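You operate a simulated robot arm through the tools that you are given. There is no shell and no other tool. Be economical: measure what you need, move in short steps, check, and stop when the job is done.

You run a simulated robot arm. Do the job below in one go: nothing can be reset, and whatever is moved stays where it is left.

JOB
Let off the rack's orange and blue pad straps, then pump the green to 4 and the red to 2.
Fine: the numbers show on the straps' counters.

Only the result counts: the job must be done as asked and must still hold three seconds after the hand-in. Knocking over, shifting, dropping, spilling or breaking anything else fails it.

ROBOT AND FRAMES
A 7-joint arm with a two-finger parallel gripper on a trunk, on a base that drives. Base frame: it is fixed to the floor where the robot stands at the start and does not move with it; the origin is under the middle of the robot, x ahead of it, y to its left, z up. Lengths are in mm, angles in rad, forces in N, time in s.
With the tool pointing down near the work surface it reaches from about 300 to 720 mm from the robot's upright axis, wherever it stands. Its first joint turns from -2.897 to 2.897 rad. Places, roughly: blue ratchet [800, 0, 800]; blue strap button [800, -100, 800]; cart strap button [-2500, 2800, 300]; green strap button [700, 400, 800]; green strap lever [700, 400, 900]; ladder strap button [-3000, 4600, 1600]; orange ratchet [700, 100, 800]; orange strap button [600, 200, 800]; red strap button [1100, -100, 800]; red strap lever [1100, 0, 900]; yellow strap button [1000, -300, 800]. Payload 3.43 kg.
Tool frame: the origin (TCP) lies between the finger pads and is the grasp point; the fingertips stand 34 mm ahead of it; z points along the fingers, y is the line along which they close. The gripper opens to 128 mm. The fingers are 24 mm wide and 12 mm thick; the gripper's body (48 by 130 mm) begins 96 mm behind the TCP.
Orientation is that of the tool frame in the base frame, as a unit quaternion [w, x, y, z]. With the fingers straight down and closing along the base's y, the tool's x points along the base's -x, its y along +y and its z along -z.

CONTROLS
- The arm moves only by the tool step_arm. Its argument "targets" is a list of rows, each a list of 3 entries, a list of its own where there are three numbers: the shift along the base's x, y, z in m, then the turn, a rotation vector about the base's x, y, z in rad, then the gripper command, from -1 (shut) to 1 (fully open), values between in proportion. In form: [[[tx, ty, tz], [rx, ry, rz], claw], ...]. A call has 1 to 12 rows; each row is the pose to reach, as a shift and turn from the pose commanded when the call began. Each row takes 0.2 s and may step no farther than 50 mm and 0.15 rad from the row before; otherwise, or with a gripper value out of range, the whole call is refused. A pose out of reach is approached as far as the arm can. The call stops where the force on the tool passes 40 N (or 10 N more than at its start, if that is more) or the arm is blocked; 0.2 s more then pass. The fingers move at their own pace (about 108 mm/s each) and stop on an object; they squeeze with about 36 N. The grip force told is the motor's: it shows also when the fingers shut on nothing. Time passes only in rows, and 0.2 s behind the last, so rows that repeat a pose let the fingers close. It gives the time, the measured TCP pose, the force on the tool (base axes), the opening and the grip force at its end, in the units of the frame above (readings bear some noise), with the torque about the TCP (base axes, N m) and any sound that the robot's microphone picked up, and new pictures: "views" is both (left out), scene, wrist or none.
- Cameras (640 x 400 px; columns grow to the right, rows downward): "scene" is now at [-2.9, 149.8, 1521.3]; the picture's right is [0.11, -0.99, 0.00], its down [-0.57, -0.06, -0.82] and it looks along [0.82, 0.09, -0.57] (base axes); focal length 278 px, centre (320, 200). "wrist" rides on the gripper at [76, -11, -160] in the tool frame; the picture's right is [0.15, 0.99, 0.00], its down [-0.88, 0.13, -0.46] and it looks along [-0.45, 0.07, 0.89] (tool axes); focal length 234 px, centre (320, 200). There is no depth. A picture from a camera that has moved, and an enlarged one, comes with that camera's place and axes in the base frame and with its lens.
- move_column(by): slides the trunk up (or, below 0, down) by that many mm; the arm and the scene camera ride with it, the base frame stays. It gives what a move gives, with no picture.
- steer(legs): drives the robot by 1 to 6 legs, each [ahead, left, turn to the left] in mm, mm and rad, along the robot's own axes; the way and the turn of a leg run together, so that a leg with both is an arc; at most 1500 mm and 3.142 rad a leg. The arm and the cameras ride along, it lands a little off, and it stops where it bumps. It gives what a move gives, and a new picture of the scene camera.
- aim_head(pan, tilt): turns the head with the scene camera to pan (to the left, within 1.501 rad either way) and tilt (down, from -0.506 to 1.204), counted from straight ahead of the robot. It gives what a move gives, and a new picture of the scene camera.
- close_up(camera, box): a new picture of the part [left, top, right, bottom] of that camera's present view, enlarged. No time passes.
- close_job(): hands the job in; it is judged then, once.

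Go step by step. Nothing tells you exact positions but the pictures and the camera data: compare them with the known pose of the tool, close in by small moves and look again before you grip or let go. The budget is 120 turns and 260 pictures, counting those below and the enlarged ones. Unless the task says otherwise, let go and move clear before handing in, and close with one line.

The tools are called after "Request:" by a JSON object that holds its "fn" and its "kwargs". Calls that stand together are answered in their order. step_arm: Moves the arm, as the interface text tells. Its arguments: {"type":"object","properties":{"targets":{"type":"array","items":{"type":"array"}},"views":{"type":"string","enum":["both","scene","wrist","none"]}},"required":["targets"]} The other tools are called the same way: move_column (by) slides the trunk up or down; steer (legs) drives the base; aim_head (pan, tilt) turns the head that bears the scene camera; close_up (camera, box) takes an enlarged picture of a part of a camera's view; close_job () hands the job in.

At the start:

```text
t: 0.0
ee_pos: [489.8, 65.1, 1169.4]
tcp_rot: [0.0, 0.0, 1.0, 0.0]
ft_force: [0.1, 0.0, 0.6]
wrist_torque: [0.01, 0.02, -0.03]
width: 127.8
grasp_force: 0.2
trunk travel left (down, up): [-225.0, 99.0]
robot x, y, heading: [0.3, 0.2, 0.002]
head pan, tilt: [0.106, 0.606]
```

scene: 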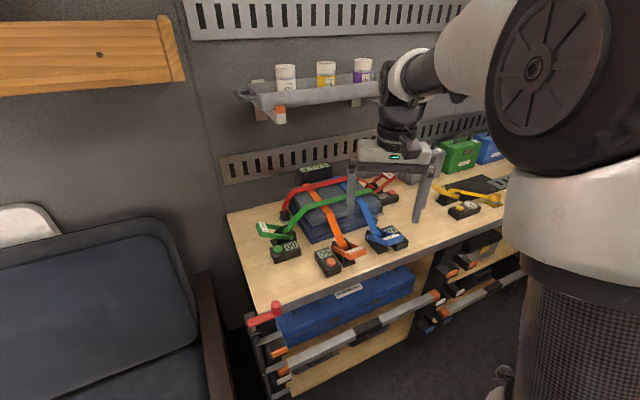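
wrist: 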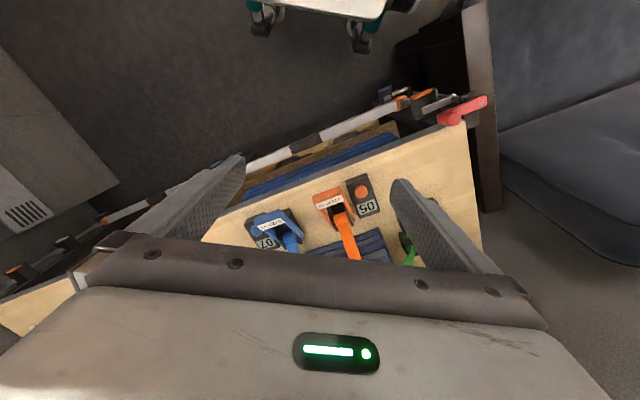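

I see a bench with a blue pad held by four straps (red, green, orange, blue) and a yellow one further off. I'll look closer first.

Request:
{"fn": "close_up", "kwargs": {"camera": "scene", "box": [240, 150, 420, 290]}}

Request:
{"fn": "close_up", "kwargs": {"camera": "wrist", "box": [220, 130, 460, 280]}}

```text
2.86 times, centred on (330, 220) of scene
camera zoom: at [-2.9, 149.8, 1521.3], right [0.11, -0.99, 0.0], down [-0.57, -0.06, -0.82], along [0.82, 0.09, -0.57], focal length 794 px, centre (291, 143)
```

zoom: 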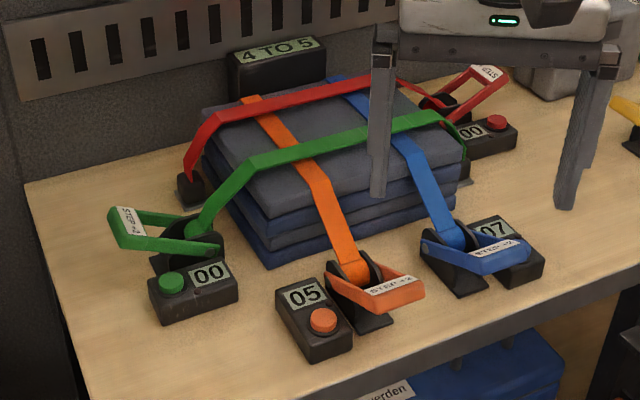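

```text
2.67 times, centred on (340, 205) of wrist
camera zoom: at [414.1, 52.1, 1328.0], right [-0.15, 0.99, 0.0], down [0.88, 0.13, 0.46], along [0.45, 0.07, -0.89], focal length 624 px, centre (267, 187)
```

zoom: 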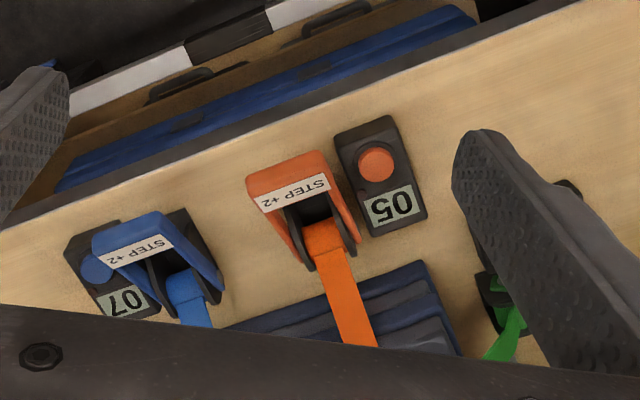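

Labels on the levers matter, as does the sign "4 TO 5"; I zoom in further.

Request:
{"fn": "close_up", "kwargs": {"camera": "scene", "box": [250, 205, 330, 255]}}

Request:
{"fn": "close_up", "kwargs": {"camera": "scene", "box": [345, 160, 425, 210]}}

Request:
{"fn": "close_up", "kwargs": {"camera": "scene", "box": [310, 220, 420, 285]}}

Request:
{"fn": "close_up", "kwargs": {"camera": "scene", "box": [280, 150, 360, 200]}}

```text
8.00 times, centred on (290, 230) of scene
camera zoom: at [-2.9, 149.8, 1521.3], right [0.11, -0.99, 0.0], down [-0.57, -0.06, -0.82], along [0.82, 0.09, -0.57], focal length 2224 px, centre (560, -40)
```

zoom: 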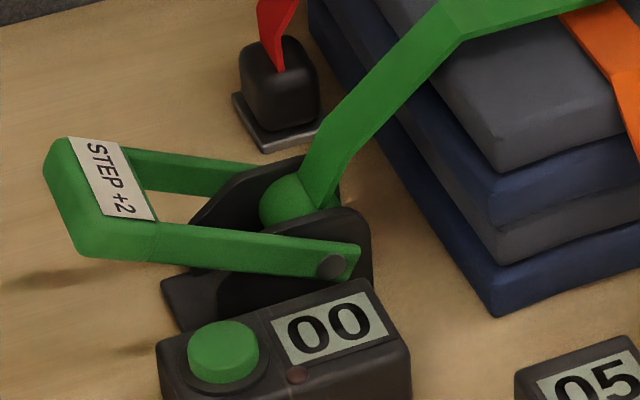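

```text
8.00 times, centred on (385, 185) of scene
camera zoom: at [-2.9, 149.8, 1521.3], right [0.11, -0.99, 0.0], down [-0.57, -0.06, -0.82], along [0.82, 0.09, -0.57], focal length 2224 px, centre (-200, 320)
```

zoom: 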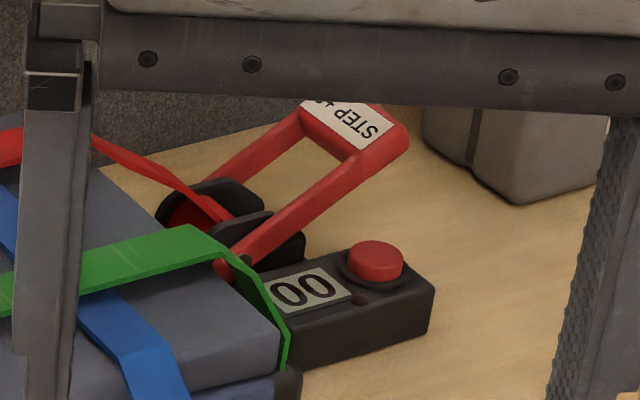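

```text
5.82 times, centred on (365, 252) of scene
camera zoom: at [-2.9, 149.8, 1521.3], right [0.11, -0.99, 0.0], down [-0.57, -0.06, -0.82], along [0.82, 0.09, -0.57], focal length 1618 px, centre (58, -106)
```

zoom: 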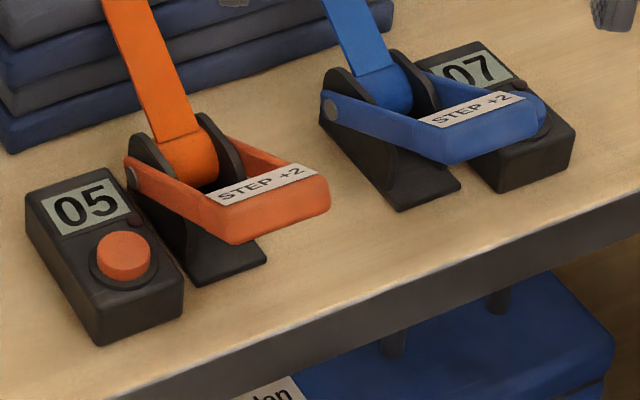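

```text
8.00 times, centred on (320, 175) of scene
camera zoom: at [-2.9, 149.8, 1521.3], right [0.11, -0.99, 0.0], down [-0.57, -0.06, -0.82], along [0.82, 0.09, -0.57], focal length 2224 px, centre (320, 400)
```

zoom: 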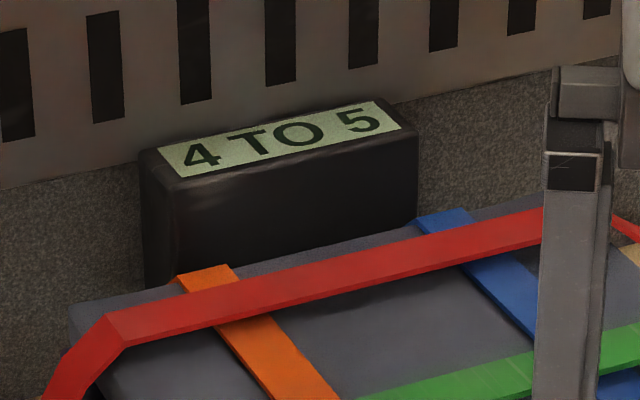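

The levers read "STEP +2", so green needs two pumps and red one. The bench is yawed; I'll check the floor space ahead before driving closer.

Request:
{"fn": "aim_head", "kwargs": {"pan": -0.5, "tilt": 0.95}}

Request:
{"fn": "aim_head", "kwargs": {"pan": 0.2, "tilt": 1.15}}

```text
t: 1.0
ee_pos: [490.8, 64.7, 1169.1]
tcp_rot: [0.0, 0.0, 1.0, 0.0]
ft_force: [0.7, 0.7, 0.0]
wrist_torque: [0.03, -0.01, 0.01]
width: 127.8
grasp_force: 0.1
trunk travel left (down, up): [-225.0, 99.0]
robot x, y, heading: [-1.7, 1.7, 0.002]
head pan, tilt: [-0.499, 0.949]
camera scene: at [-26.7, 105.6, 1493.3], right [-0.48, -0.88, 0.0], down [-0.71, 0.39, -0.58], along [0.51, -0.28, -0.81], focal length 278 px, centre (320, 200)
```

scene: 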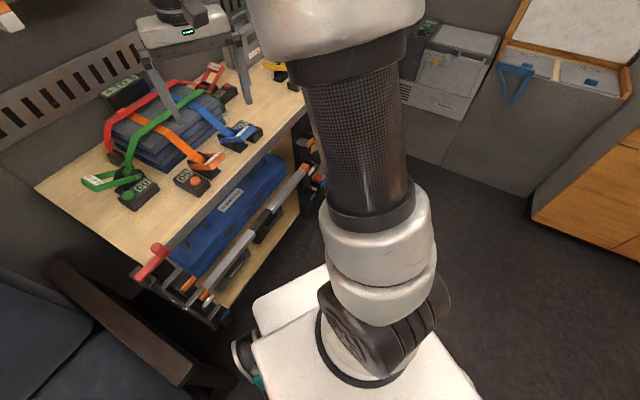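

```text
t: 2.1
ee_pos: [490.7, 65.6, 1169.1]
tcp_rot: [0.001, -0.001, 1.0, 0.0]
ft_force: [0.1, 0.4, 1.1]
wrist_torque: [0.0, 0.03, 0.01]
width: 128.1
grasp_force: 0.0
trunk travel left (down, up): [-225.0, 99.0]
robot x, y, heading: [-1.0, -1.6, -0.004]
head pan, tilt: [0.201, 1.15]
camera scene: at [-32.2, 152.2, 1480.0], right [0.2, -0.98, 0.0], down [-0.89, -0.18, -0.41], along [0.4, 0.08, -0.91], focal length 278 px, centre (320, 200)
```

scene: 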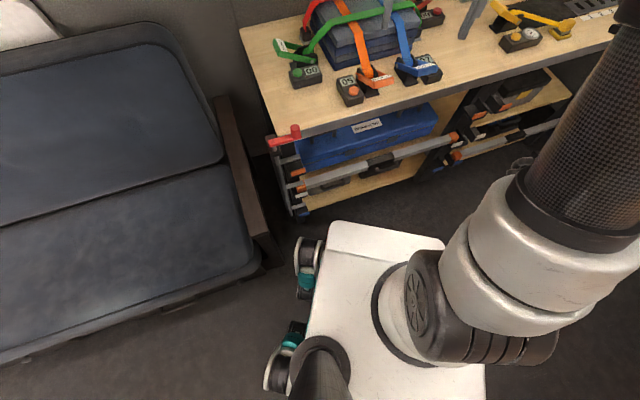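

The bench front is turned about 27° from the base x axis. I drive about 210 mm ahead and turn left to face it, staying clear of the couch.

Request:
{"fn": "steer", "kwargs": {"legs": [[208, -26, 0], [0, 0, 0.47]]}}

Request:
{"fn": "aim_head", "kwargs": {"pan": 0.0, "tilt": 0.9}}

```text
t: 3.7
ee_pos: [691.3, 39.9, 1169.2]
tcp_rot: [0.0, 0.0, 1.0, 0.0]
ft_force: [0.8, 0.0, 0.1]
wrist_torque: [-0.01, -0.02, 0.0]
width: 127.9
grasp_force: 0.0
trunk travel left (down, up): [-225.0, 99.0]
robot x, y, heading: [201.8, -28.9, -0.001]
head pan, tilt: [0.201, 1.15]
stopped in leg 1: the robot was blocked; the commanded pose is now the measured one
camera scene: at [168.2, 127.1, 1479.9], right [0.2, -0.98, 0.0], down [-0.89, -0.18, -0.41], along [0.4, 0.08, -0.91], focal length 278 px, centre (320, 200)
```

scene: 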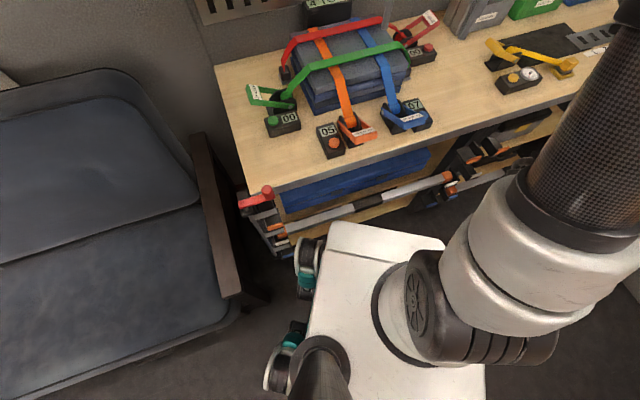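

```text
t: 4.5
ee_pos: [690.5, 39.3, 1168.8]
tcp_rot: [0.0, 0.0, 1.0, 0.0]
ft_force: [0.0, -0.7, -0.6]
wrist_torque: [0.02, 0.02, -0.01]
width: 127.9
grasp_force: 0.0
trunk travel left (down, up): [-225.0, 99.0]
robot x, y, heading: [201.6, -25.1, 0.002]
head pan, tilt: [0.0, 0.901]
camera scene: at [185.6, 115.2, 1496.8], right [0.0, -1.0, 0.0], down [-0.78, 0.0, -0.62], along [0.62, 0.0, -0.78], focal length 278 px, centre (320, 200)
```

scene: 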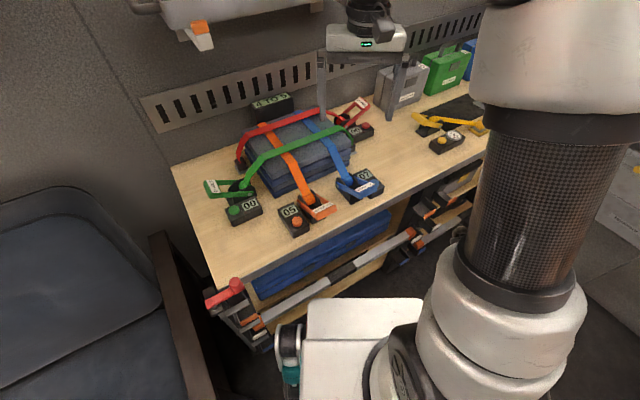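

It bumped right at the end of the first leg, probably its front-left corner on the bench rail. I back off, then turn and close in a little.

Request:
{"fn": "steer", "kwargs": {"legs": [[-90, 0, 0], [0, 0, 0.47], [70, 30, 0]]}}

```text
t: 7.6
ee_pos: [569.7, 308.7, 1168.7]
tcp_rot: [-0.001, -0.23, 0.973, 0.0]
ft_force: [-0.3, -0.8, -0.4]
wrist_torque: [0.0, -0.03, -0.01]
width: 127.8
grasp_force: 0.1
trunk travel left (down, up): [-225.0, 99.0]
robot x, y, heading: [160.3, 33.0, 0.468]
head pan, tilt: [0.0, 0.901]
camera scene: at [85.2, 150.8, 1496.9], right [0.45, -0.89, 0.0], down [-0.7, -0.35, -0.62], along [0.56, 0.28, -0.78], focal length 278 px, centre (320, 200)
```

scene: 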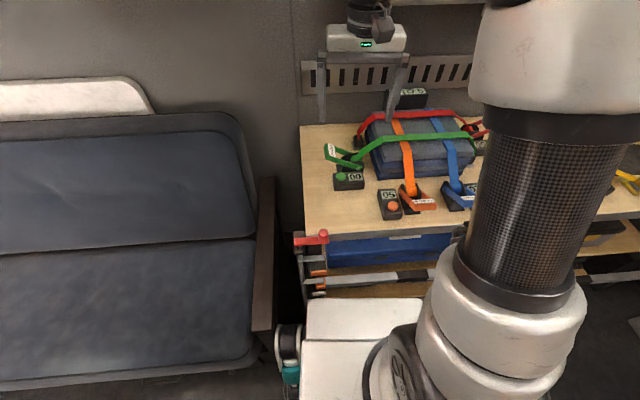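

Robot now faces the bench. I shut the fingers and move to well above the orange button for a look.

Request:
{"fn": "step_arm", "kwargs": {"targets": [[[0.01, -0.026, -0.025], [0, 0, 0], -1], [[0.02, -0.052, -0.05], [0, 0, 0], -1], [[0.03, -0.078, -0.075], [0, 0, 0], -1], [[0.038, -0.104, -0.1], [0, 0, 0], -1], [[0.046, -0.131, -0.12], [0, 0, 0], -1], [[0.046, -0.131, -0.12], [0, 0, 0], -1]]}}

```text
t: 9.0
ee_pos: [615.9, 178.2, 1049.5]
tcp_rot: [0.0, -0.23, 0.973, 0.0]
ft_force: [0.9, -0.8, -0.3]
wrist_torque: [0.03, 0.0, 0.01]
width: 0.0
grasp_force: 33.0
trunk travel left (down, up): [-225.0, 99.0]
robot x, y, heading: [158.6, 30.4, 0.465]
head pan, tilt: [0.0, 0.901]
camera scene: at [85.4, 151.1, 1496.9], right [0.45, -0.89, 0.0], down [-0.7, -0.35, -0.62], along [0.56, 0.28, -0.78], focal length 278 px, centre (320, 200)
camera wrist: at [553.5, 133.3, 1207.8], right [-0.57, 0.82, 0.0], down [0.73, 0.51, 0.46], along [0.37, 0.26, -0.89], focal length 234 px, centre (320, 200)
```

scene: 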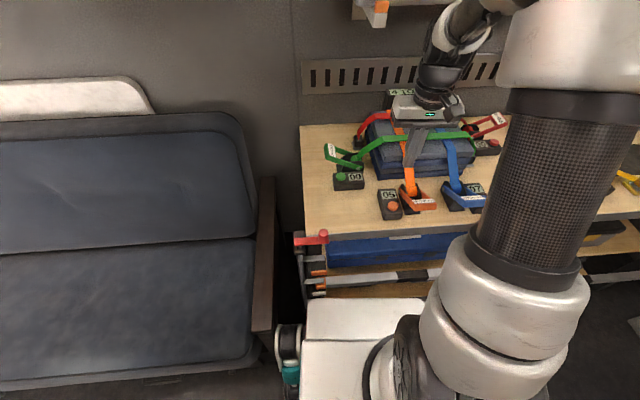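
wrist: 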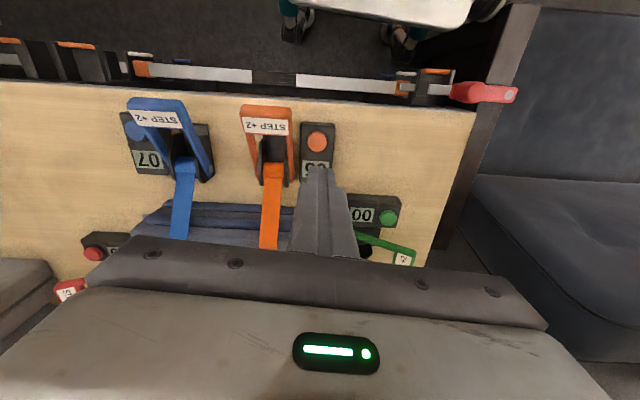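

Orange button comes out at about (621, 179, 855). I lower to just above it and check.

Request:
{"fn": "step_arm", "kwargs": {"targets": [[[0.003, 0.001, -0.045], [0, 0, 0], -1], [[0.005, 0.002, -0.09], [0, 0, 0], -1], [[0.005, 0.002, -0.135], [0, 0, 0], -1]]}}

Request:
{"fn": "close_up", "kwargs": {"camera": "wrist", "box": [220, 100, 420, 225]}}

Request:
{"fn": "close_up", "kwargs": {"camera": "scene", "box": [350, 160, 450, 222]}}

```text
t: 9.8
ee_pos: [621.6, 180.1, 915.2]
tcp_rot: [0.001, -0.23, 0.973, 0.0]
ft_force: [0.4, 0.8, 0.5]
wrist_torque: [0.0, -0.03, -0.02]
width: 0.2
grasp_force: 32.5
trunk travel left (down, up): [-225.0, 99.0]
robot x, y, heading: [161.2, 32.7, 0.461]
head pan, tilt: [0.0, 0.901]
camera scene: at [85.3, 151.3, 1496.9], right [0.45, -0.89, 0.0], down [-0.7, -0.35, -0.62], along [0.56, 0.28, -0.78], focal length 278 px, centre (320, 200)
camera wrist: at [558.4, 134.9, 1072.8], right [-0.57, 0.82, 0.0], down [0.73, 0.51, 0.46], along [0.37, 0.26, -0.89], focal length 234 px, centre (320, 200)
```

scene: 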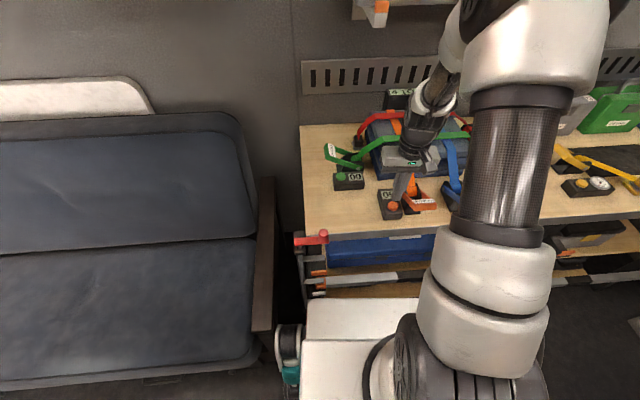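
wrist: 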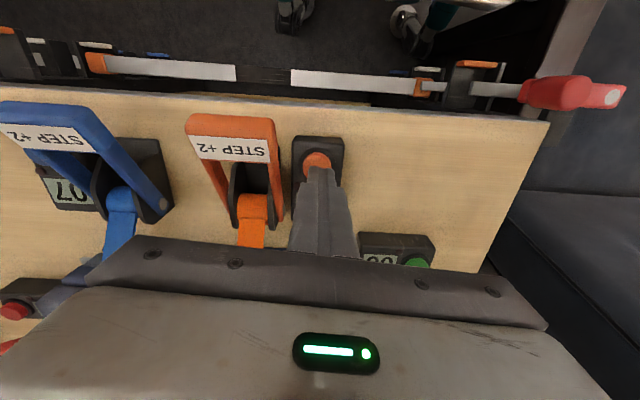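

```text
3.20 times, centred on (320, 162) of wrist
camera zoom: at [558.4, 134.9, 1072.8], right [-0.57, 0.82, 0.0], down [0.73, 0.51, 0.46], along [0.37, 0.26, -0.89], focal length 749 px, centre (320, 320)
```

zoom: 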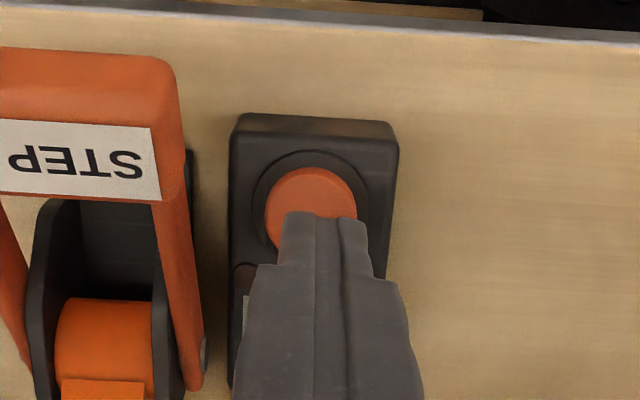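

```text
6.40 times, centred on (400, 191) of scene
camera zoom: at [85.3, 151.3, 1496.9], right [0.45, -0.89, 0.0], down [-0.7, -0.35, -0.62], along [0.56, 0.28, -0.78], focal length 1779 px, centre (-192, 258)
```

zoom: 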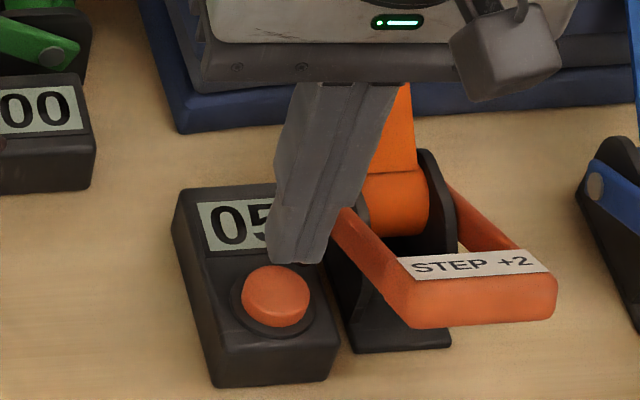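

Fingers line up within a few mm. I shift slightly and press down in small steps.

Request:
{"fn": "step_arm", "kwargs": {"targets": [[[-0.002, -0.0035, -0.015], [0, 0, 0], -1], [[-0.002, -0.0035, -0.022], [0, 0, 0], -1], [[-0.002, -0.0035, -0.026], [0, 0, 0], -1], [[-0.002, -0.0035, -0.03], [0, 0, 0], -1], [[-0.002, -0.0035, -0.034], [0, 0, 0], -1]], "views": "none"}}

Request:
{"fn": "close_up", "kwargs": {"camera": "scene", "box": [350, 160, 450, 222]}}

```text
t: 11.0
ee_pos: [619.7, 176.7, 880.8]
tcp_rot: [0.0, -0.23, 0.973, 0.0]
ft_force: [1.5, -0.1, 0.3]
wrist_torque: [0.01, 0.0, 0.0]
width: 0.0
grasp_force: 32.9
trunk travel left (down, up): [-225.0, 99.0]
robot x, y, heading: [161.3, 30.2, 0.462]
head pan, tilt: [0.0, 0.901]
```

```text
6.40 times, centred on (400, 191) of scene
camera zoom: at [85.3, 151.2, 1496.9], right [0.45, -0.89, 0.0], down [-0.7, -0.35, -0.62], along [0.56, 0.28, -0.78], focal length 1779 px, centre (-192, 258)
```

zoom: 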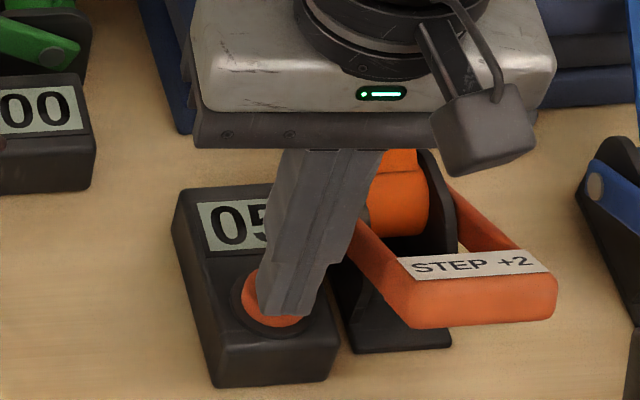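

Not touching yet; I check from the wrist camera.

Request:
{"fn": "close_up", "kwargs": {"camera": "wrist", "box": [260, 110, 380, 185]}}

```text
5.33 times, centred on (320, 148) of wrist
camera zoom: at [556.7, 131.7, 1038.7], right [-0.57, 0.82, 0.0], down [0.73, 0.51, 0.45], along [0.37, 0.26, -0.89], focal length 1249 px, centre (320, 480)
```

zoom: 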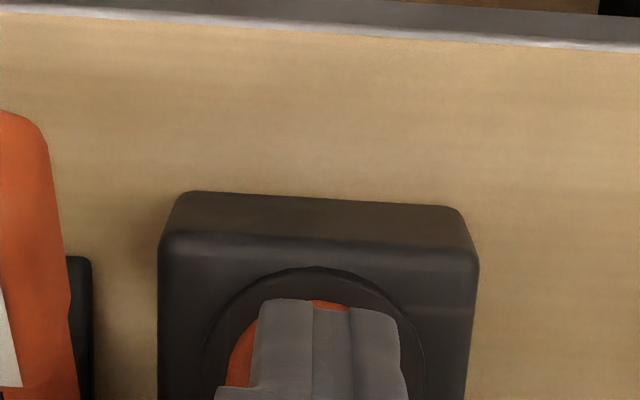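

Alignment is adequate (2 mm tweak). I continue pressing downward.

Request:
{"fn": "step_arm", "kwargs": {"targets": [[[0.001, -0.002, -0.003], [0, 0, 0], -1], [[0.001, -0.002, -0.006], [0, 0, 0], -1], [[0.001, -0.002, -0.009], [0, 0, 0], -1], [[0.001, -0.002, -0.012], [0, 0, 0], -1]], "views": "none"}}

Request:
{"fn": "close_up", "kwargs": {"camera": "scene", "box": [350, 160, 450, 222]}}

```text
t: 12.0
ee_pos: [619.6, 175.3, 869.8]
tcp_rot: [0.002, -0.23, 0.973, 0.001]
ft_force: [-8.2, 1.7, 31.7]
wrist_torque: [0.13, 0.21, 0.09]
width: 0.3
grasp_force: 32.7
trunk travel left (down, up): [-225.0, 99.0]
robot x, y, heading: [160.9, 32.4, 0.467]
head pan, tilt: [0.0, 0.901]
heard: click
```

```text
6.40 times, centred on (400, 191) of scene
camera zoom: at [82.8, 150.8, 1497.3], right [0.45, -0.89, 0.0], down [-0.7, -0.35, -0.62], along [0.56, 0.28, -0.78], focal length 1779 px, centre (-192, 258)
```

zoom: 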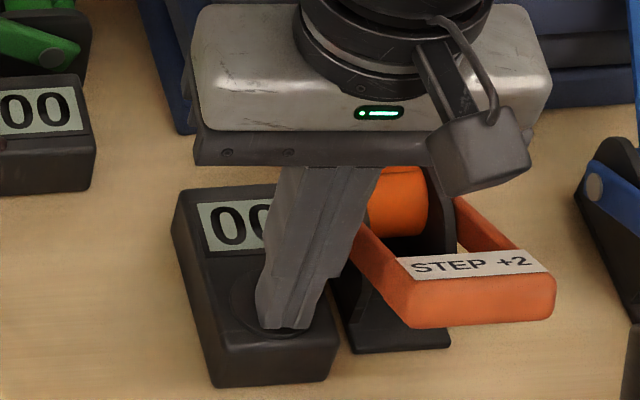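

Click, and orange shows 00. I lift straight up and check everything else is unchanged.

Request:
{"fn": "step_arm", "kwargs": {"targets": [[[0, 0, 0.04], [0, 0, 0], -1], [[0, 0, 0.09], [0, 0, 0], -1], [[0.0, 0, 0.14], [0, 0, 0], -1], [[0.0, 0, 0.18], [0, 0, 0], -1]], "views": "wrist"}}

Request:
{"fn": "close_up", "kwargs": {"camera": "scene", "box": [300, 80, 500, 230]}}

Request:
{"fn": "close_up", "kwargs": {"camera": "wrist", "box": [40, 60, 360, 260]}}

```text
t: 13.0
ee_pos: [620.4, 175.5, 1048.8]
tcp_rot: [-0.002, -0.23, 0.973, 0.001]
ft_force: [-0.5, 0.6, -0.3]
wrist_torque: [-0.03, 0.03, 0.05]
width: 0.1
grasp_force: 32.7
trunk travel left (down, up): [-225.0, 99.0]
robot x, y, heading: [162.0, 32.6, 0.466]
head pan, tilt: [0.0, 0.901]
camera wrist: at [557.0, 130.0, 1207.5], right [-0.57, 0.82, 0.0], down [0.73, 0.51, 0.45], along [0.37, 0.26, -0.89], focal length 234 px, centre (320, 200)
```

wrist: 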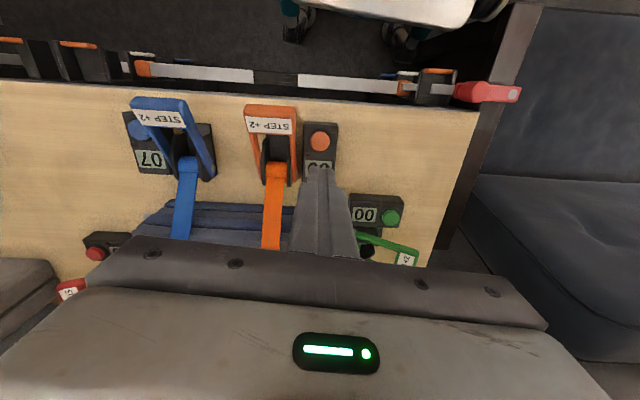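

```text
2.67 times, centred on (400, 155) of scene
camera zoom: at [85.2, 151.2, 1496.8], right [0.45, -0.89, 0.0], down [-0.7, -0.35, -0.62], along [0.56, 0.28, -0.78], focal length 741 px, centre (107, 320)
```

zoom: 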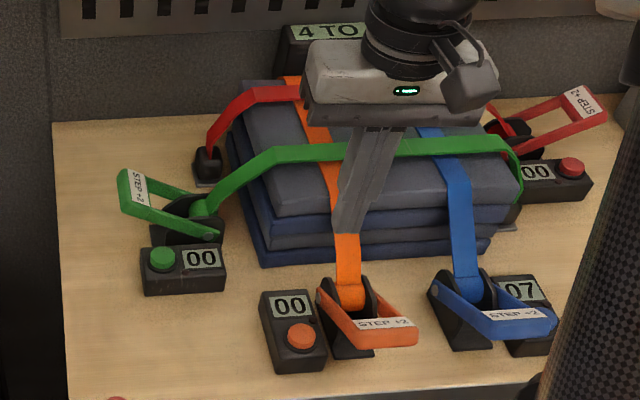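

```text
2.00 times, centred on (200, 160) of wrist
camera zoom: at [557.0, 130.0, 1207.5], right [-0.57, 0.82, 0.0], down [0.73, 0.51, 0.45], along [0.37, 0.26, -0.89], focal length 468 px, centre (560, 280)
```

zoom: 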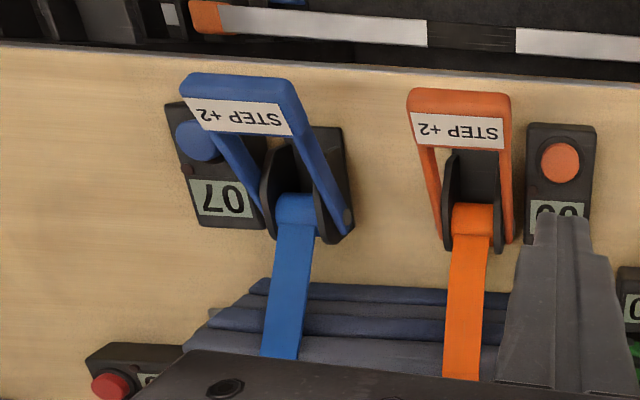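

Orange is 00, others unchanged. Now above the blue button (about 768, -57).

Request:
{"fn": "step_arm", "kwargs": {"targets": [[[0.025, -0.04, 0], [0, 0, 0], -1], [[0.05, -0.08, 0], [0, 0, 0], -1], [[0.075, -0.12, 0], [0, 0, 0], -1], [[0.1, -0.16, 0], [0, 0, 0], -1], [[0.125, -0.2, 0], [0, 0, 0], -1], [[0.148, -0.232, 0], [0, 0, 0], -1]], "views": "wrist"}}

Request:
{"fn": "close_up", "kwargs": {"camera": "wrist", "box": [240, 80, 440, 205]}}

Request:
{"fn": "close_up", "kwargs": {"camera": "scene", "box": [410, 150, 510, 215]}}

```text
t: 14.4
ee_pos: [768.9, -61.0, 1047.3]
tcp_rot: [-0.001, -0.231, 0.973, -0.001]
ft_force: [0.2, -0.3, -0.5]
wrist_torque: [-0.03, 0.0, 0.02]
width: 0.1
grasp_force: 33.6
trunk travel left (down, up): [-225.0, 99.0]
robot x, y, heading: [162.6, 33.1, 0.466]
head pan, tilt: [0.0, 0.901]
camera wrist: at [705.9, -105.0, 1206.5], right [-0.57, 0.82, 0.0], down [0.73, 0.51, 0.45], along [0.37, 0.26, -0.89], focal length 234 px, centre (320, 200)
```

wrist: 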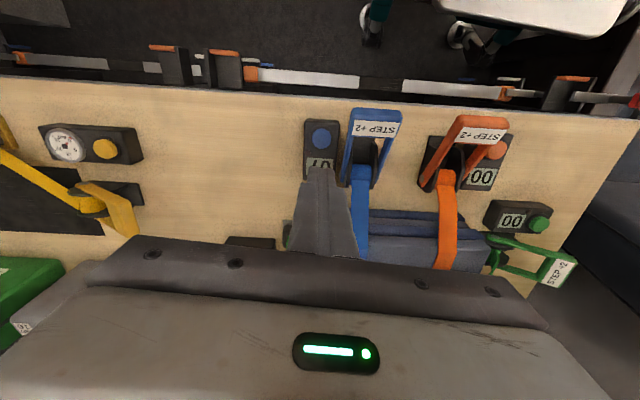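

```text
3.20 times, centred on (340, 142) of wrist
camera zoom: at [705.9, -105.0, 1206.5], right [-0.57, 0.82, 0.0], down [0.73, 0.51, 0.45], along [0.37, 0.26, -0.89], focal length 749 px, centre (256, 384)
```

zoom: 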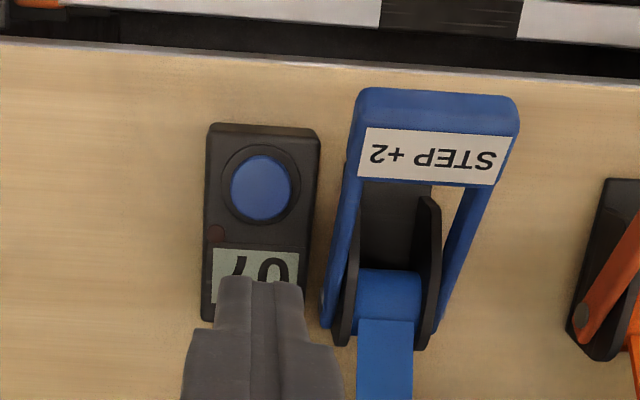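

```text
6.15 times, centred on (460, 182) of scene
camera zoom: at [85.4, 151.2, 1496.9], right [0.45, -0.89, 0.0], down [-0.7, -0.35, -0.62], along [0.56, 0.28, -0.78], focal length 1711 px, centre (-542, 308)
```

zoom: 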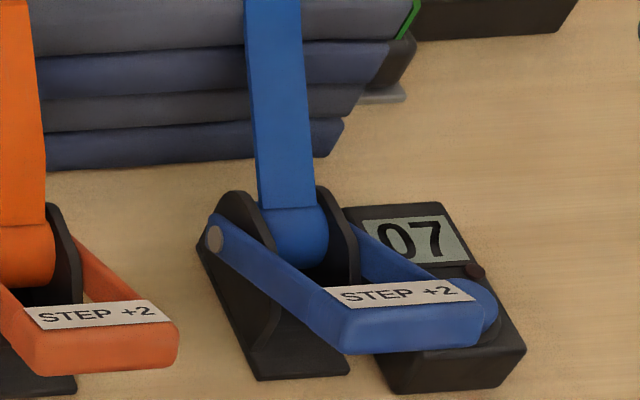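

The lever is clear of the blue button in plan. I go down on it directly with the same height as worked for orange, slowly at the end.

Request:
{"fn": "step_arm", "kwargs": {"targets": [[[-0.001, 0.001, -0.045], [0, 0, 0], -1], [[-0.002, 0.002, -0.09], [0, 0, 0], -1], [[-0.002, 0.002, -0.135], [0, 0, 0], -1]], "views": "none"}}

Request:
{"fn": "close_up", "kwargs": {"camera": "wrist", "box": [240, 90, 400, 190]}}

Request:
{"fn": "close_up", "kwargs": {"camera": "scene", "box": [410, 150, 510, 215]}}

```text
t: 15.2
ee_pos: [767.5, -56.6, 912.8]
tcp_rot: [-0.001, -0.23, 0.973, 0.0]
ft_force: [-0.5, -0.6, -0.3]
wrist_torque: [0.03, 0.03, -0.03]
width: 0.1
grasp_force: 33.1
trunk travel left (down, up): [-225.0, 99.0]
robot x, y, heading: [160.7, 30.0, 0.459]
head pan, tilt: [0.0, 0.901]
```

```text
4.00 times, centred on (320, 140) of wrist
camera zoom: at [703.6, -102.1, 1071.8], right [-0.57, 0.82, 0.0], down [0.73, 0.51, 0.46], along [0.37, 0.26, -0.89], focal length 937 px, centre (320, 440)
```

zoom: 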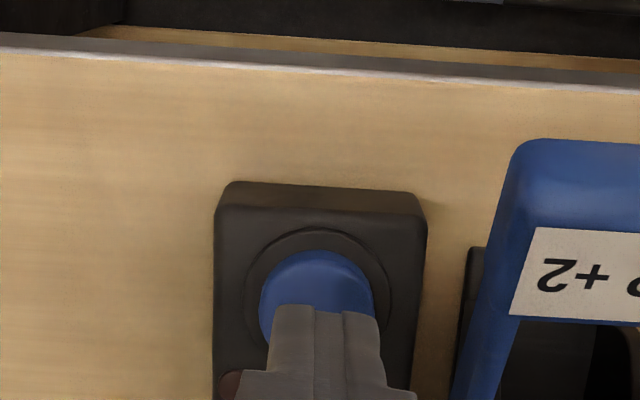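

```text
6.15 times, centred on (460, 182) of scene
camera zoom: at [85.3, 151.3, 1496.9], right [0.45, -0.89, 0.0], down [-0.7, -0.35, -0.62], along [0.56, 0.28, -0.78], focal length 1711 px, centre (-542, 308)
```

zoom: 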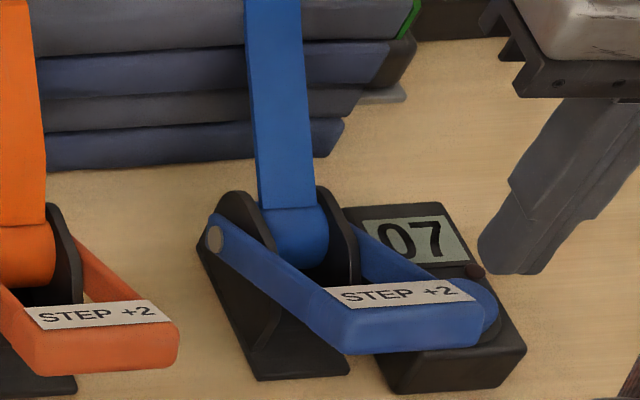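

Both views agree within 2 mm; I press now.

Request:
{"fn": "step_arm", "kwargs": {"targets": [[[0.001, -0.0015, -0.02], [0, 0, 0], -1], [[0.001, -0.0015, -0.032], [0, 0, 0], -1], [[0.001, -0.0015, -0.036], [0, 0, 0], -1], [[0.001, -0.0015, -0.039], [0, 0, 0], -1], [[0.001, -0.0015, -0.042], [0, 0, 0], -1], [[0.001, -0.0015, -0.044], [0, 0, 0], -1]], "views": "none"}}

Request:
{"fn": "close_up", "kwargs": {"camera": "scene", "box": [410, 150, 510, 215]}}

```text
t: 16.6
ee_pos: [767.8, -56.8, 872.1]
tcp_rot: [0.001, -0.23, 0.973, -0.002]
ft_force: [-3.4, -1.2, 23.7]
wrist_torque: [-0.02, 0.14, 0.03]
width: 0.2
grasp_force: 33.6
trunk travel left (down, up): [-225.0, 99.0]
robot x, y, heading: [158.3, 34.6, 0.461]
head pan, tilt: [0.0, 0.901]
heard: click
```

```text
6.15 times, centred on (460, 182) of scene
camera zoom: at [83.1, 151.5, 1497.0], right [0.45, -0.89, 0.0], down [-0.7, -0.35, -0.62], along [0.56, 0.28, -0.78], focal length 1711 px, centre (-542, 308)
```

zoom: 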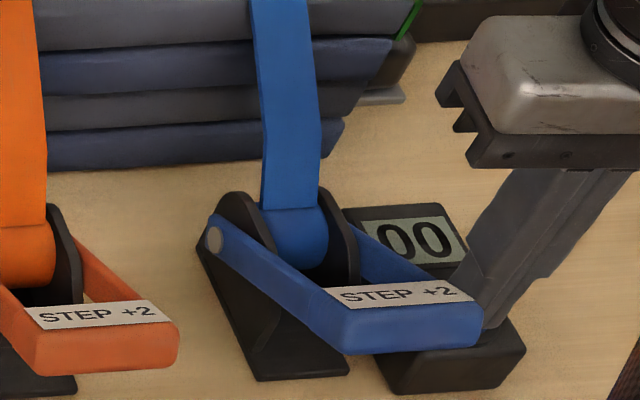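

Blue is 00. I lift and travel above the green lever (about 697, 409).

Request:
{"fn": "step_arm", "kwargs": {"targets": [[[0, 0, 0.05], [0, 0, 0], -1], [[0, 0, 0.1], [0, 0, 0], -1], [[0, 0, 0.15], [0, 0, 0], -1], [[0, 0, 0.2], [0, 0, 0], -1], [[-0.007, 0.046, 0.2], [0, 0, 0], -1], [[-0.014, 0.092, 0.2], [0, 0, 0], -1], [[-0.021, 0.138, 0.2], [0, 0, 0], -1], [[-0.028, 0.184, 0.2], [0, 0, 0], -1], [[-0.035, 0.23, 0.2], [0, 0, 0], -1], [[-0.042, 0.276, 0.2], [0, 0, 0], -1], [[-0.05, 0.322, 0.2], [0, 0, 0], -1], [[-0.058, 0.368, 0.2], [0, 0, 0], -1]], "views": "none"}}

Request:
{"fn": "step_arm", "kwargs": {"targets": [[[-0.006, 0.048, 0], [0, 0, 0], -1], [[-0.012, 0.098, 0], [0, 0, 0], -1]]}}

Request:
{"fn": "close_up", "kwargs": {"camera": "wrist", "box": [160, 80, 400, 230]}}

Request:
{"fn": "close_up", "kwargs": {"camera": "scene", "box": [310, 130, 390, 200]}}

```text
t: 19.2
ee_pos: [709.7, 311.1, 1068.1]
tcp_rot: [0.0, -0.23, 0.973, -0.001]
ft_force: [-0.4, -0.1, 0.8]
wrist_torque: [0.01, -0.02, 0.01]
width: 0.0
grasp_force: 32.9
trunk travel left (down, up): [-225.0, 99.0]
robot x, y, heading: [162.5, 29.9, 0.46]
head pan, tilt: [0.0, 0.901]
```

```text
refused: row 2 steps farther than a row can; nothing moved
```

```text
2.67 times, centred on (280, 155) of wrist
camera zoom: at [647.1, 266.3, 1227.5], right [-0.57, 0.82, 0.0], down [0.73, 0.51, 0.46], along [0.37, 0.26, -0.89], focal length 624 px, centre (427, 320)
```

zoom: 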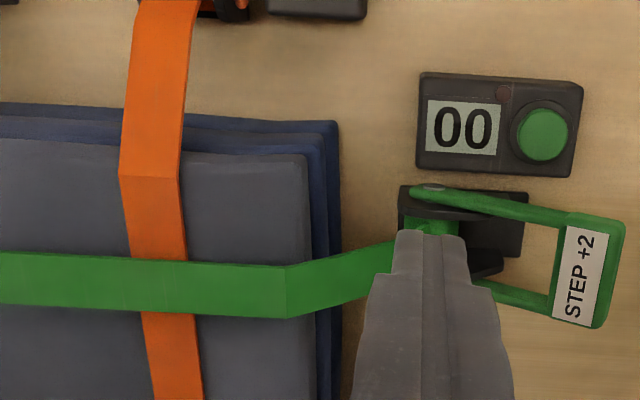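

```text
5.71 times, centred on (350, 165) of scene
camera zoom: at [85.3, 151.2, 1496.9], right [0.45, -0.89, 0.0], down [-0.7, -0.35, -0.62], along [0.56, 0.28, -0.78], focal length 1589 px, centre (149, 400)
```

zoom: 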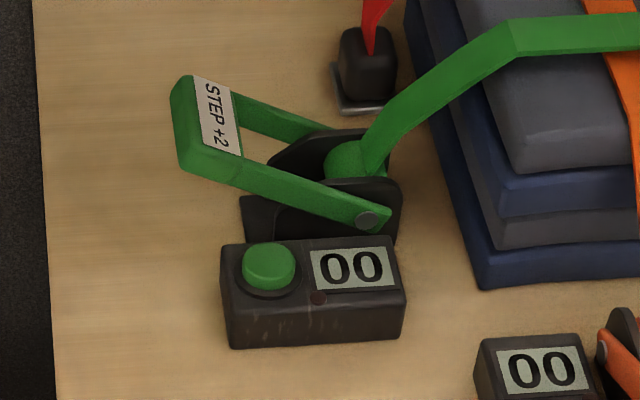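

Bar of the green lever is around (706, 422, 897), pivot near (750, 340). I move above the bar and look.

Request:
{"fn": "step_arm", "kwargs": {"targets": [[[-0.002, 0.045, 0], [0, 0, 0], -1], [[-0.003, 0.09, 0], [0, 0, 0], -1], [[-0.004, 0.11, -0.04], [0, 0, 0], -1], [[-0.004, 0.11, -0.08], [0, 0, 0], -1], [[-0.004, 0.11, -0.108], [0, 0, 0], -1]]}}

Request:
{"fn": "close_up", "kwargs": {"camera": "wrist", "box": [220, 80, 420, 205]}}

Request:
{"fn": "close_up", "kwargs": {"camera": "scene", "box": [310, 130, 390, 200]}}

```text
t: 20.4
ee_pos: [705.4, 422.3, 960.2]
tcp_rot: [0.0, -0.23, 0.973, 0.0]
ft_force: [-0.1, -0.1, 0.8]
wrist_torque: [0.01, -0.01, -0.01]
width: 0.0
grasp_force: 32.3
trunk travel left (down, up): [-225.0, 99.0]
robot x, y, heading: [159.6, 32.4, 0.461]
head pan, tilt: [0.0, 0.901]
camera scene: at [85.3, 151.3, 1496.9], right [0.45, -0.89, 0.0], down [-0.7, -0.35, -0.62], along [0.56, 0.28, -0.78], focal length 278 px, centre (320, 200)
camera wrist: at [643.0, 376.5, 1119.1], right [-0.57, 0.82, 0.0], down [0.73, 0.51, 0.46], along [0.37, 0.26, -0.89], focal length 234 px, centre (320, 200)
```

scene: 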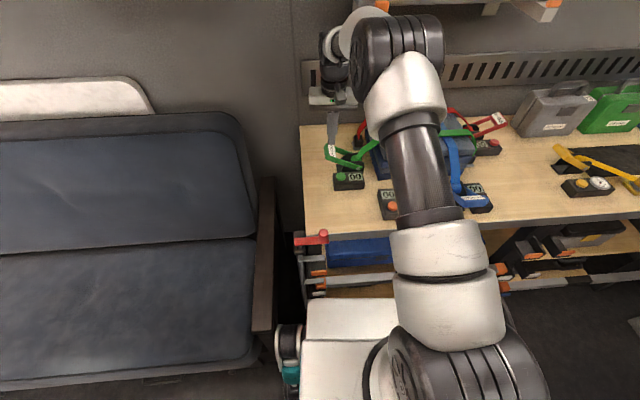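
wrist: 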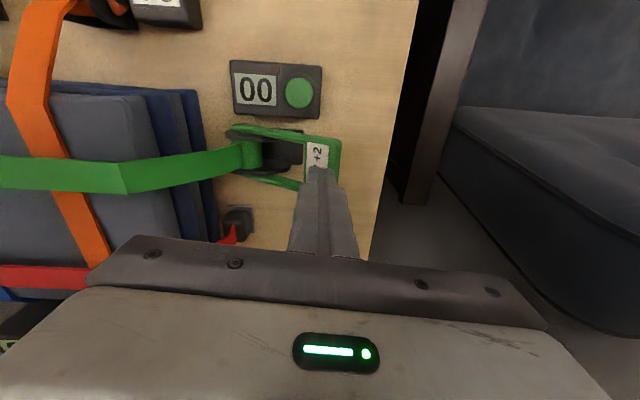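

```text
3.20 times, centred on (320, 142) of wrist
camera zoom: at [643.0, 376.5, 1119.1], right [-0.57, 0.82, 0.0], down [0.73, 0.51, 0.46], along [0.37, 0.26, -0.89], focal length 749 px, centre (320, 384)
```

zoom: 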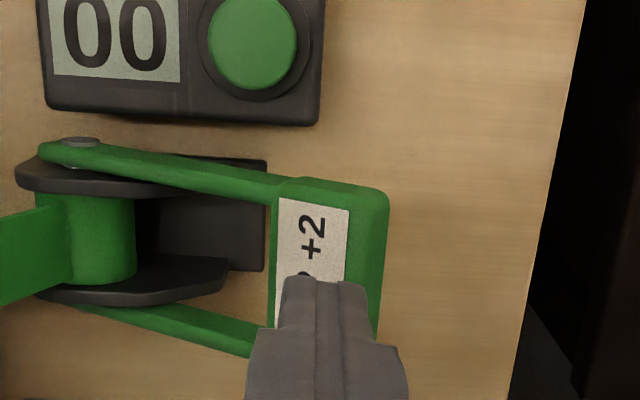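

```text
5.71 times, centred on (350, 165) of scene
camera zoom: at [85.3, 151.3, 1496.9], right [0.45, -0.89, 0.0], down [-0.7, -0.35, -0.62], along [0.56, 0.28, -0.78], focal length 1589 px, centre (149, 400)
```

zoom: 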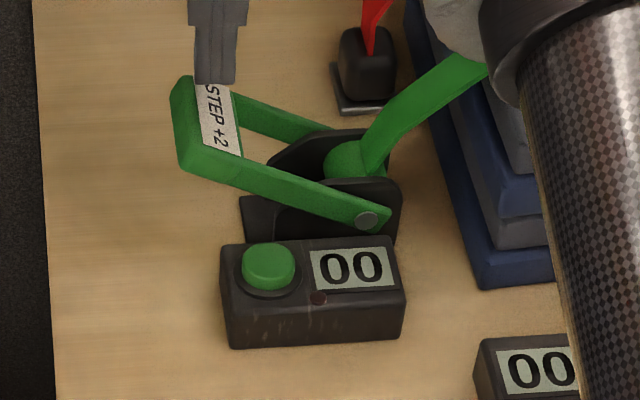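

Aligned over the bar. I push down gently to learn how the lever moves.

Request:
{"fn": "step_arm", "kwargs": {"targets": [[[-0.003, 0.001, -0.015], [0, 0, 0], -1], [[-0.003, 0.001, -0.025], [0, 0, 0], -1], [[-0.003, 0.001, -0.032], [0, 0, 0], -1], [[-0.004, 0.003, -0.039], [0, 0, 0], -1], [[-0.005, 0.005, -0.046], [0, 0, 0], -1]], "views": "none"}}

Request:
{"fn": "close_up", "kwargs": {"camera": "scene", "box": [310, 130, 390, 200]}}

```text
t: 21.6
ee_pos: [699.2, 426.4, 913.5]
tcp_rot: [-0.001, -0.229, 0.973, 0.0]
ft_force: [-1.3, 0.5, 2.7]
wrist_torque: [0.03, 0.07, -0.03]
width: 0.0
grasp_force: 33.1
trunk travel left (down, up): [-225.0, 99.0]
robot x, y, heading: [159.1, 35.6, 0.462]
head pan, tilt: [0.0, 0.901]
```

```text
5.71 times, centred on (350, 165) of scene
camera zoom: at [85.0, 151.2, 1496.9], right [0.45, -0.89, 0.0], down [-0.7, -0.35, -0.62], along [0.56, 0.28, -0.78], focal length 1589 px, centre (149, 400)
```

zoom: 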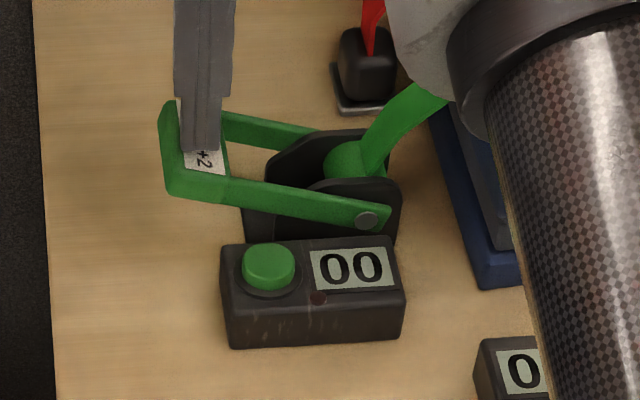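

The lever yields with a light spring. I continue the stroke until it clicks.

Request:
{"fn": "step_arm", "kwargs": {"targets": [[[-0.001, 0.002, -0.007], [0, 0, 0], -1], [[-0.002, 0.003, -0.014], [0, 0, 0], -1], [[-0.002, 0.004, -0.021], [0, 0, 0], -1], [[-0.002, 0.004, -0.028], [0, 0, 0], -1]], "views": "none"}}

Request:
{"fn": "close_up", "kwargs": {"camera": "scene", "box": [310, 130, 390, 200]}}

```text
t: 22.6
ee_pos: [699.0, 430.6, 887.8]
tcp_rot: [0.0, -0.23, 0.973, 0.001]
ft_force: [0.1, 1.9, 2.9]
wrist_torque: [0.03, 0.03, -0.01]
width: 0.0
grasp_force: 32.9
trunk travel left (down, up): [-225.0, 99.0]
robot x, y, heading: [163.9, 31.3, 0.464]
head pan, tilt: [0.0, 0.901]
```

```text
5.71 times, centred on (350, 165) of scene
camera zoom: at [85.1, 151.3, 1496.9], right [0.45, -0.89, 0.0], down [-0.7, -0.35, -0.62], along [0.56, 0.28, -0.78], focal length 1589 px, centre (149, 400)
```

zoom: 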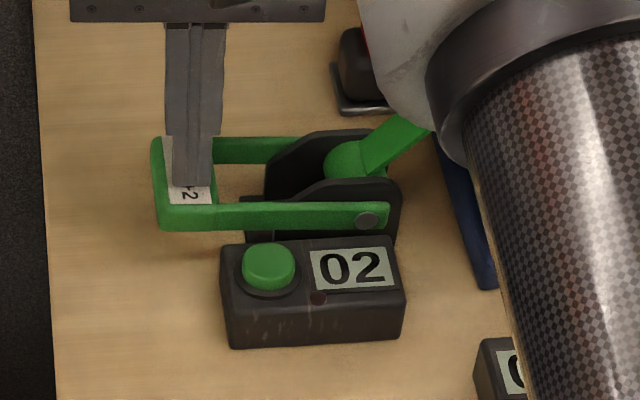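

Green reads 02. I lift and see whether the lever springs back by itself.

Request:
{"fn": "step_arm", "kwargs": {"targets": [[[0.001, -0.002, 0.02], [0, 0, 0], -1], [[0.003, -0.004, 0.045], [0, 0, 0], -1], [[0.003, -0.008, 0.075], [0, 0, 0], -1]], "views": "none"}}

Request:
{"fn": "close_up", "kwargs": {"camera": "scene", "box": [310, 130, 390, 200]}}

```text
t: 23.4
ee_pos: [703.3, 422.5, 961.8]
tcp_rot: [-0.001, -0.23, 0.973, 0.0]
ft_force: [0.3, 0.2, -0.3]
wrist_torque: [-0.02, 0.04, -0.01]
width: 0.0
grasp_force: 33.0
trunk travel left (down, up): [-225.0, 99.0]
robot x, y, heading: [161.7, 31.3, 0.463]
head pan, tilt: [0.0, 0.901]
```

```text
5.71 times, centred on (350, 165) of scene
camera zoom: at [85.3, 151.2, 1496.9], right [0.45, -0.89, 0.0], down [-0.7, -0.35, -0.62], along [0.56, 0.28, -0.78], focal length 1589 px, centre (149, 400)
```

zoom: 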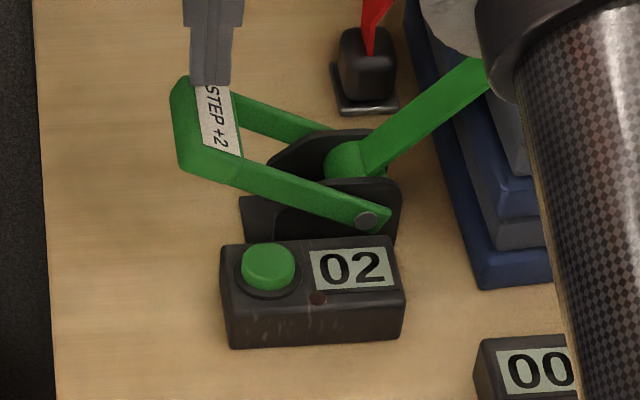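

The lever springs back. I repeat the same stroke for 4.

Request:
{"fn": "step_arm", "kwargs": {"targets": [[[-0.001, 0.001, -0.015], [0, 0, 0], -1], [[-0.001, 0.001, -0.025], [0, 0, 0], -1], [[-0.001, 0.001, -0.032], [0, 0, 0], -1], [[-0.002, 0.003, -0.039], [0, 0, 0], -1], [[-0.003, 0.005, -0.046], [0, 0, 0], -1], [[-0.004, 0.006, -0.053], [0, 0, 0], -1], [[-0.004, 0.007, -0.06], [0, 0, 0], -1], [[-0.004, 0.008, -0.067], [0, 0, 0], -1], [[-0.004, 0.008, -0.074], [0, 0, 0], -1]], "views": "none"}}

Request:
{"fn": "close_up", "kwargs": {"camera": "scene", "box": [310, 130, 390, 200]}}

```text
t: 25.4
ee_pos: [698.0, 430.4, 887.6]
tcp_rot: [0.0, -0.23, 0.973, 0.0]
ft_force: [-1.8, 1.1, 2.2]
wrist_torque: [0.01, 0.05, -0.02]
width: 0.0
grasp_force: 32.4
trunk travel left (down, up): [-225.0, 99.0]
robot x, y, heading: [162.0, 36.0, 0.465]
head pan, tilt: [0.0, 0.901]
```

```text
5.71 times, centred on (350, 165) of scene
camera zoom: at [85.1, 151.2, 1496.9], right [0.45, -0.89, 0.0], down [-0.7, -0.35, -0.62], along [0.56, 0.28, -0.78], focal length 1589 px, centre (149, 400)
```

zoom: 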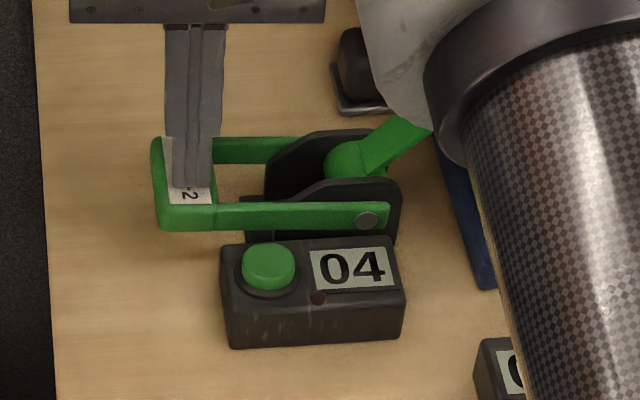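

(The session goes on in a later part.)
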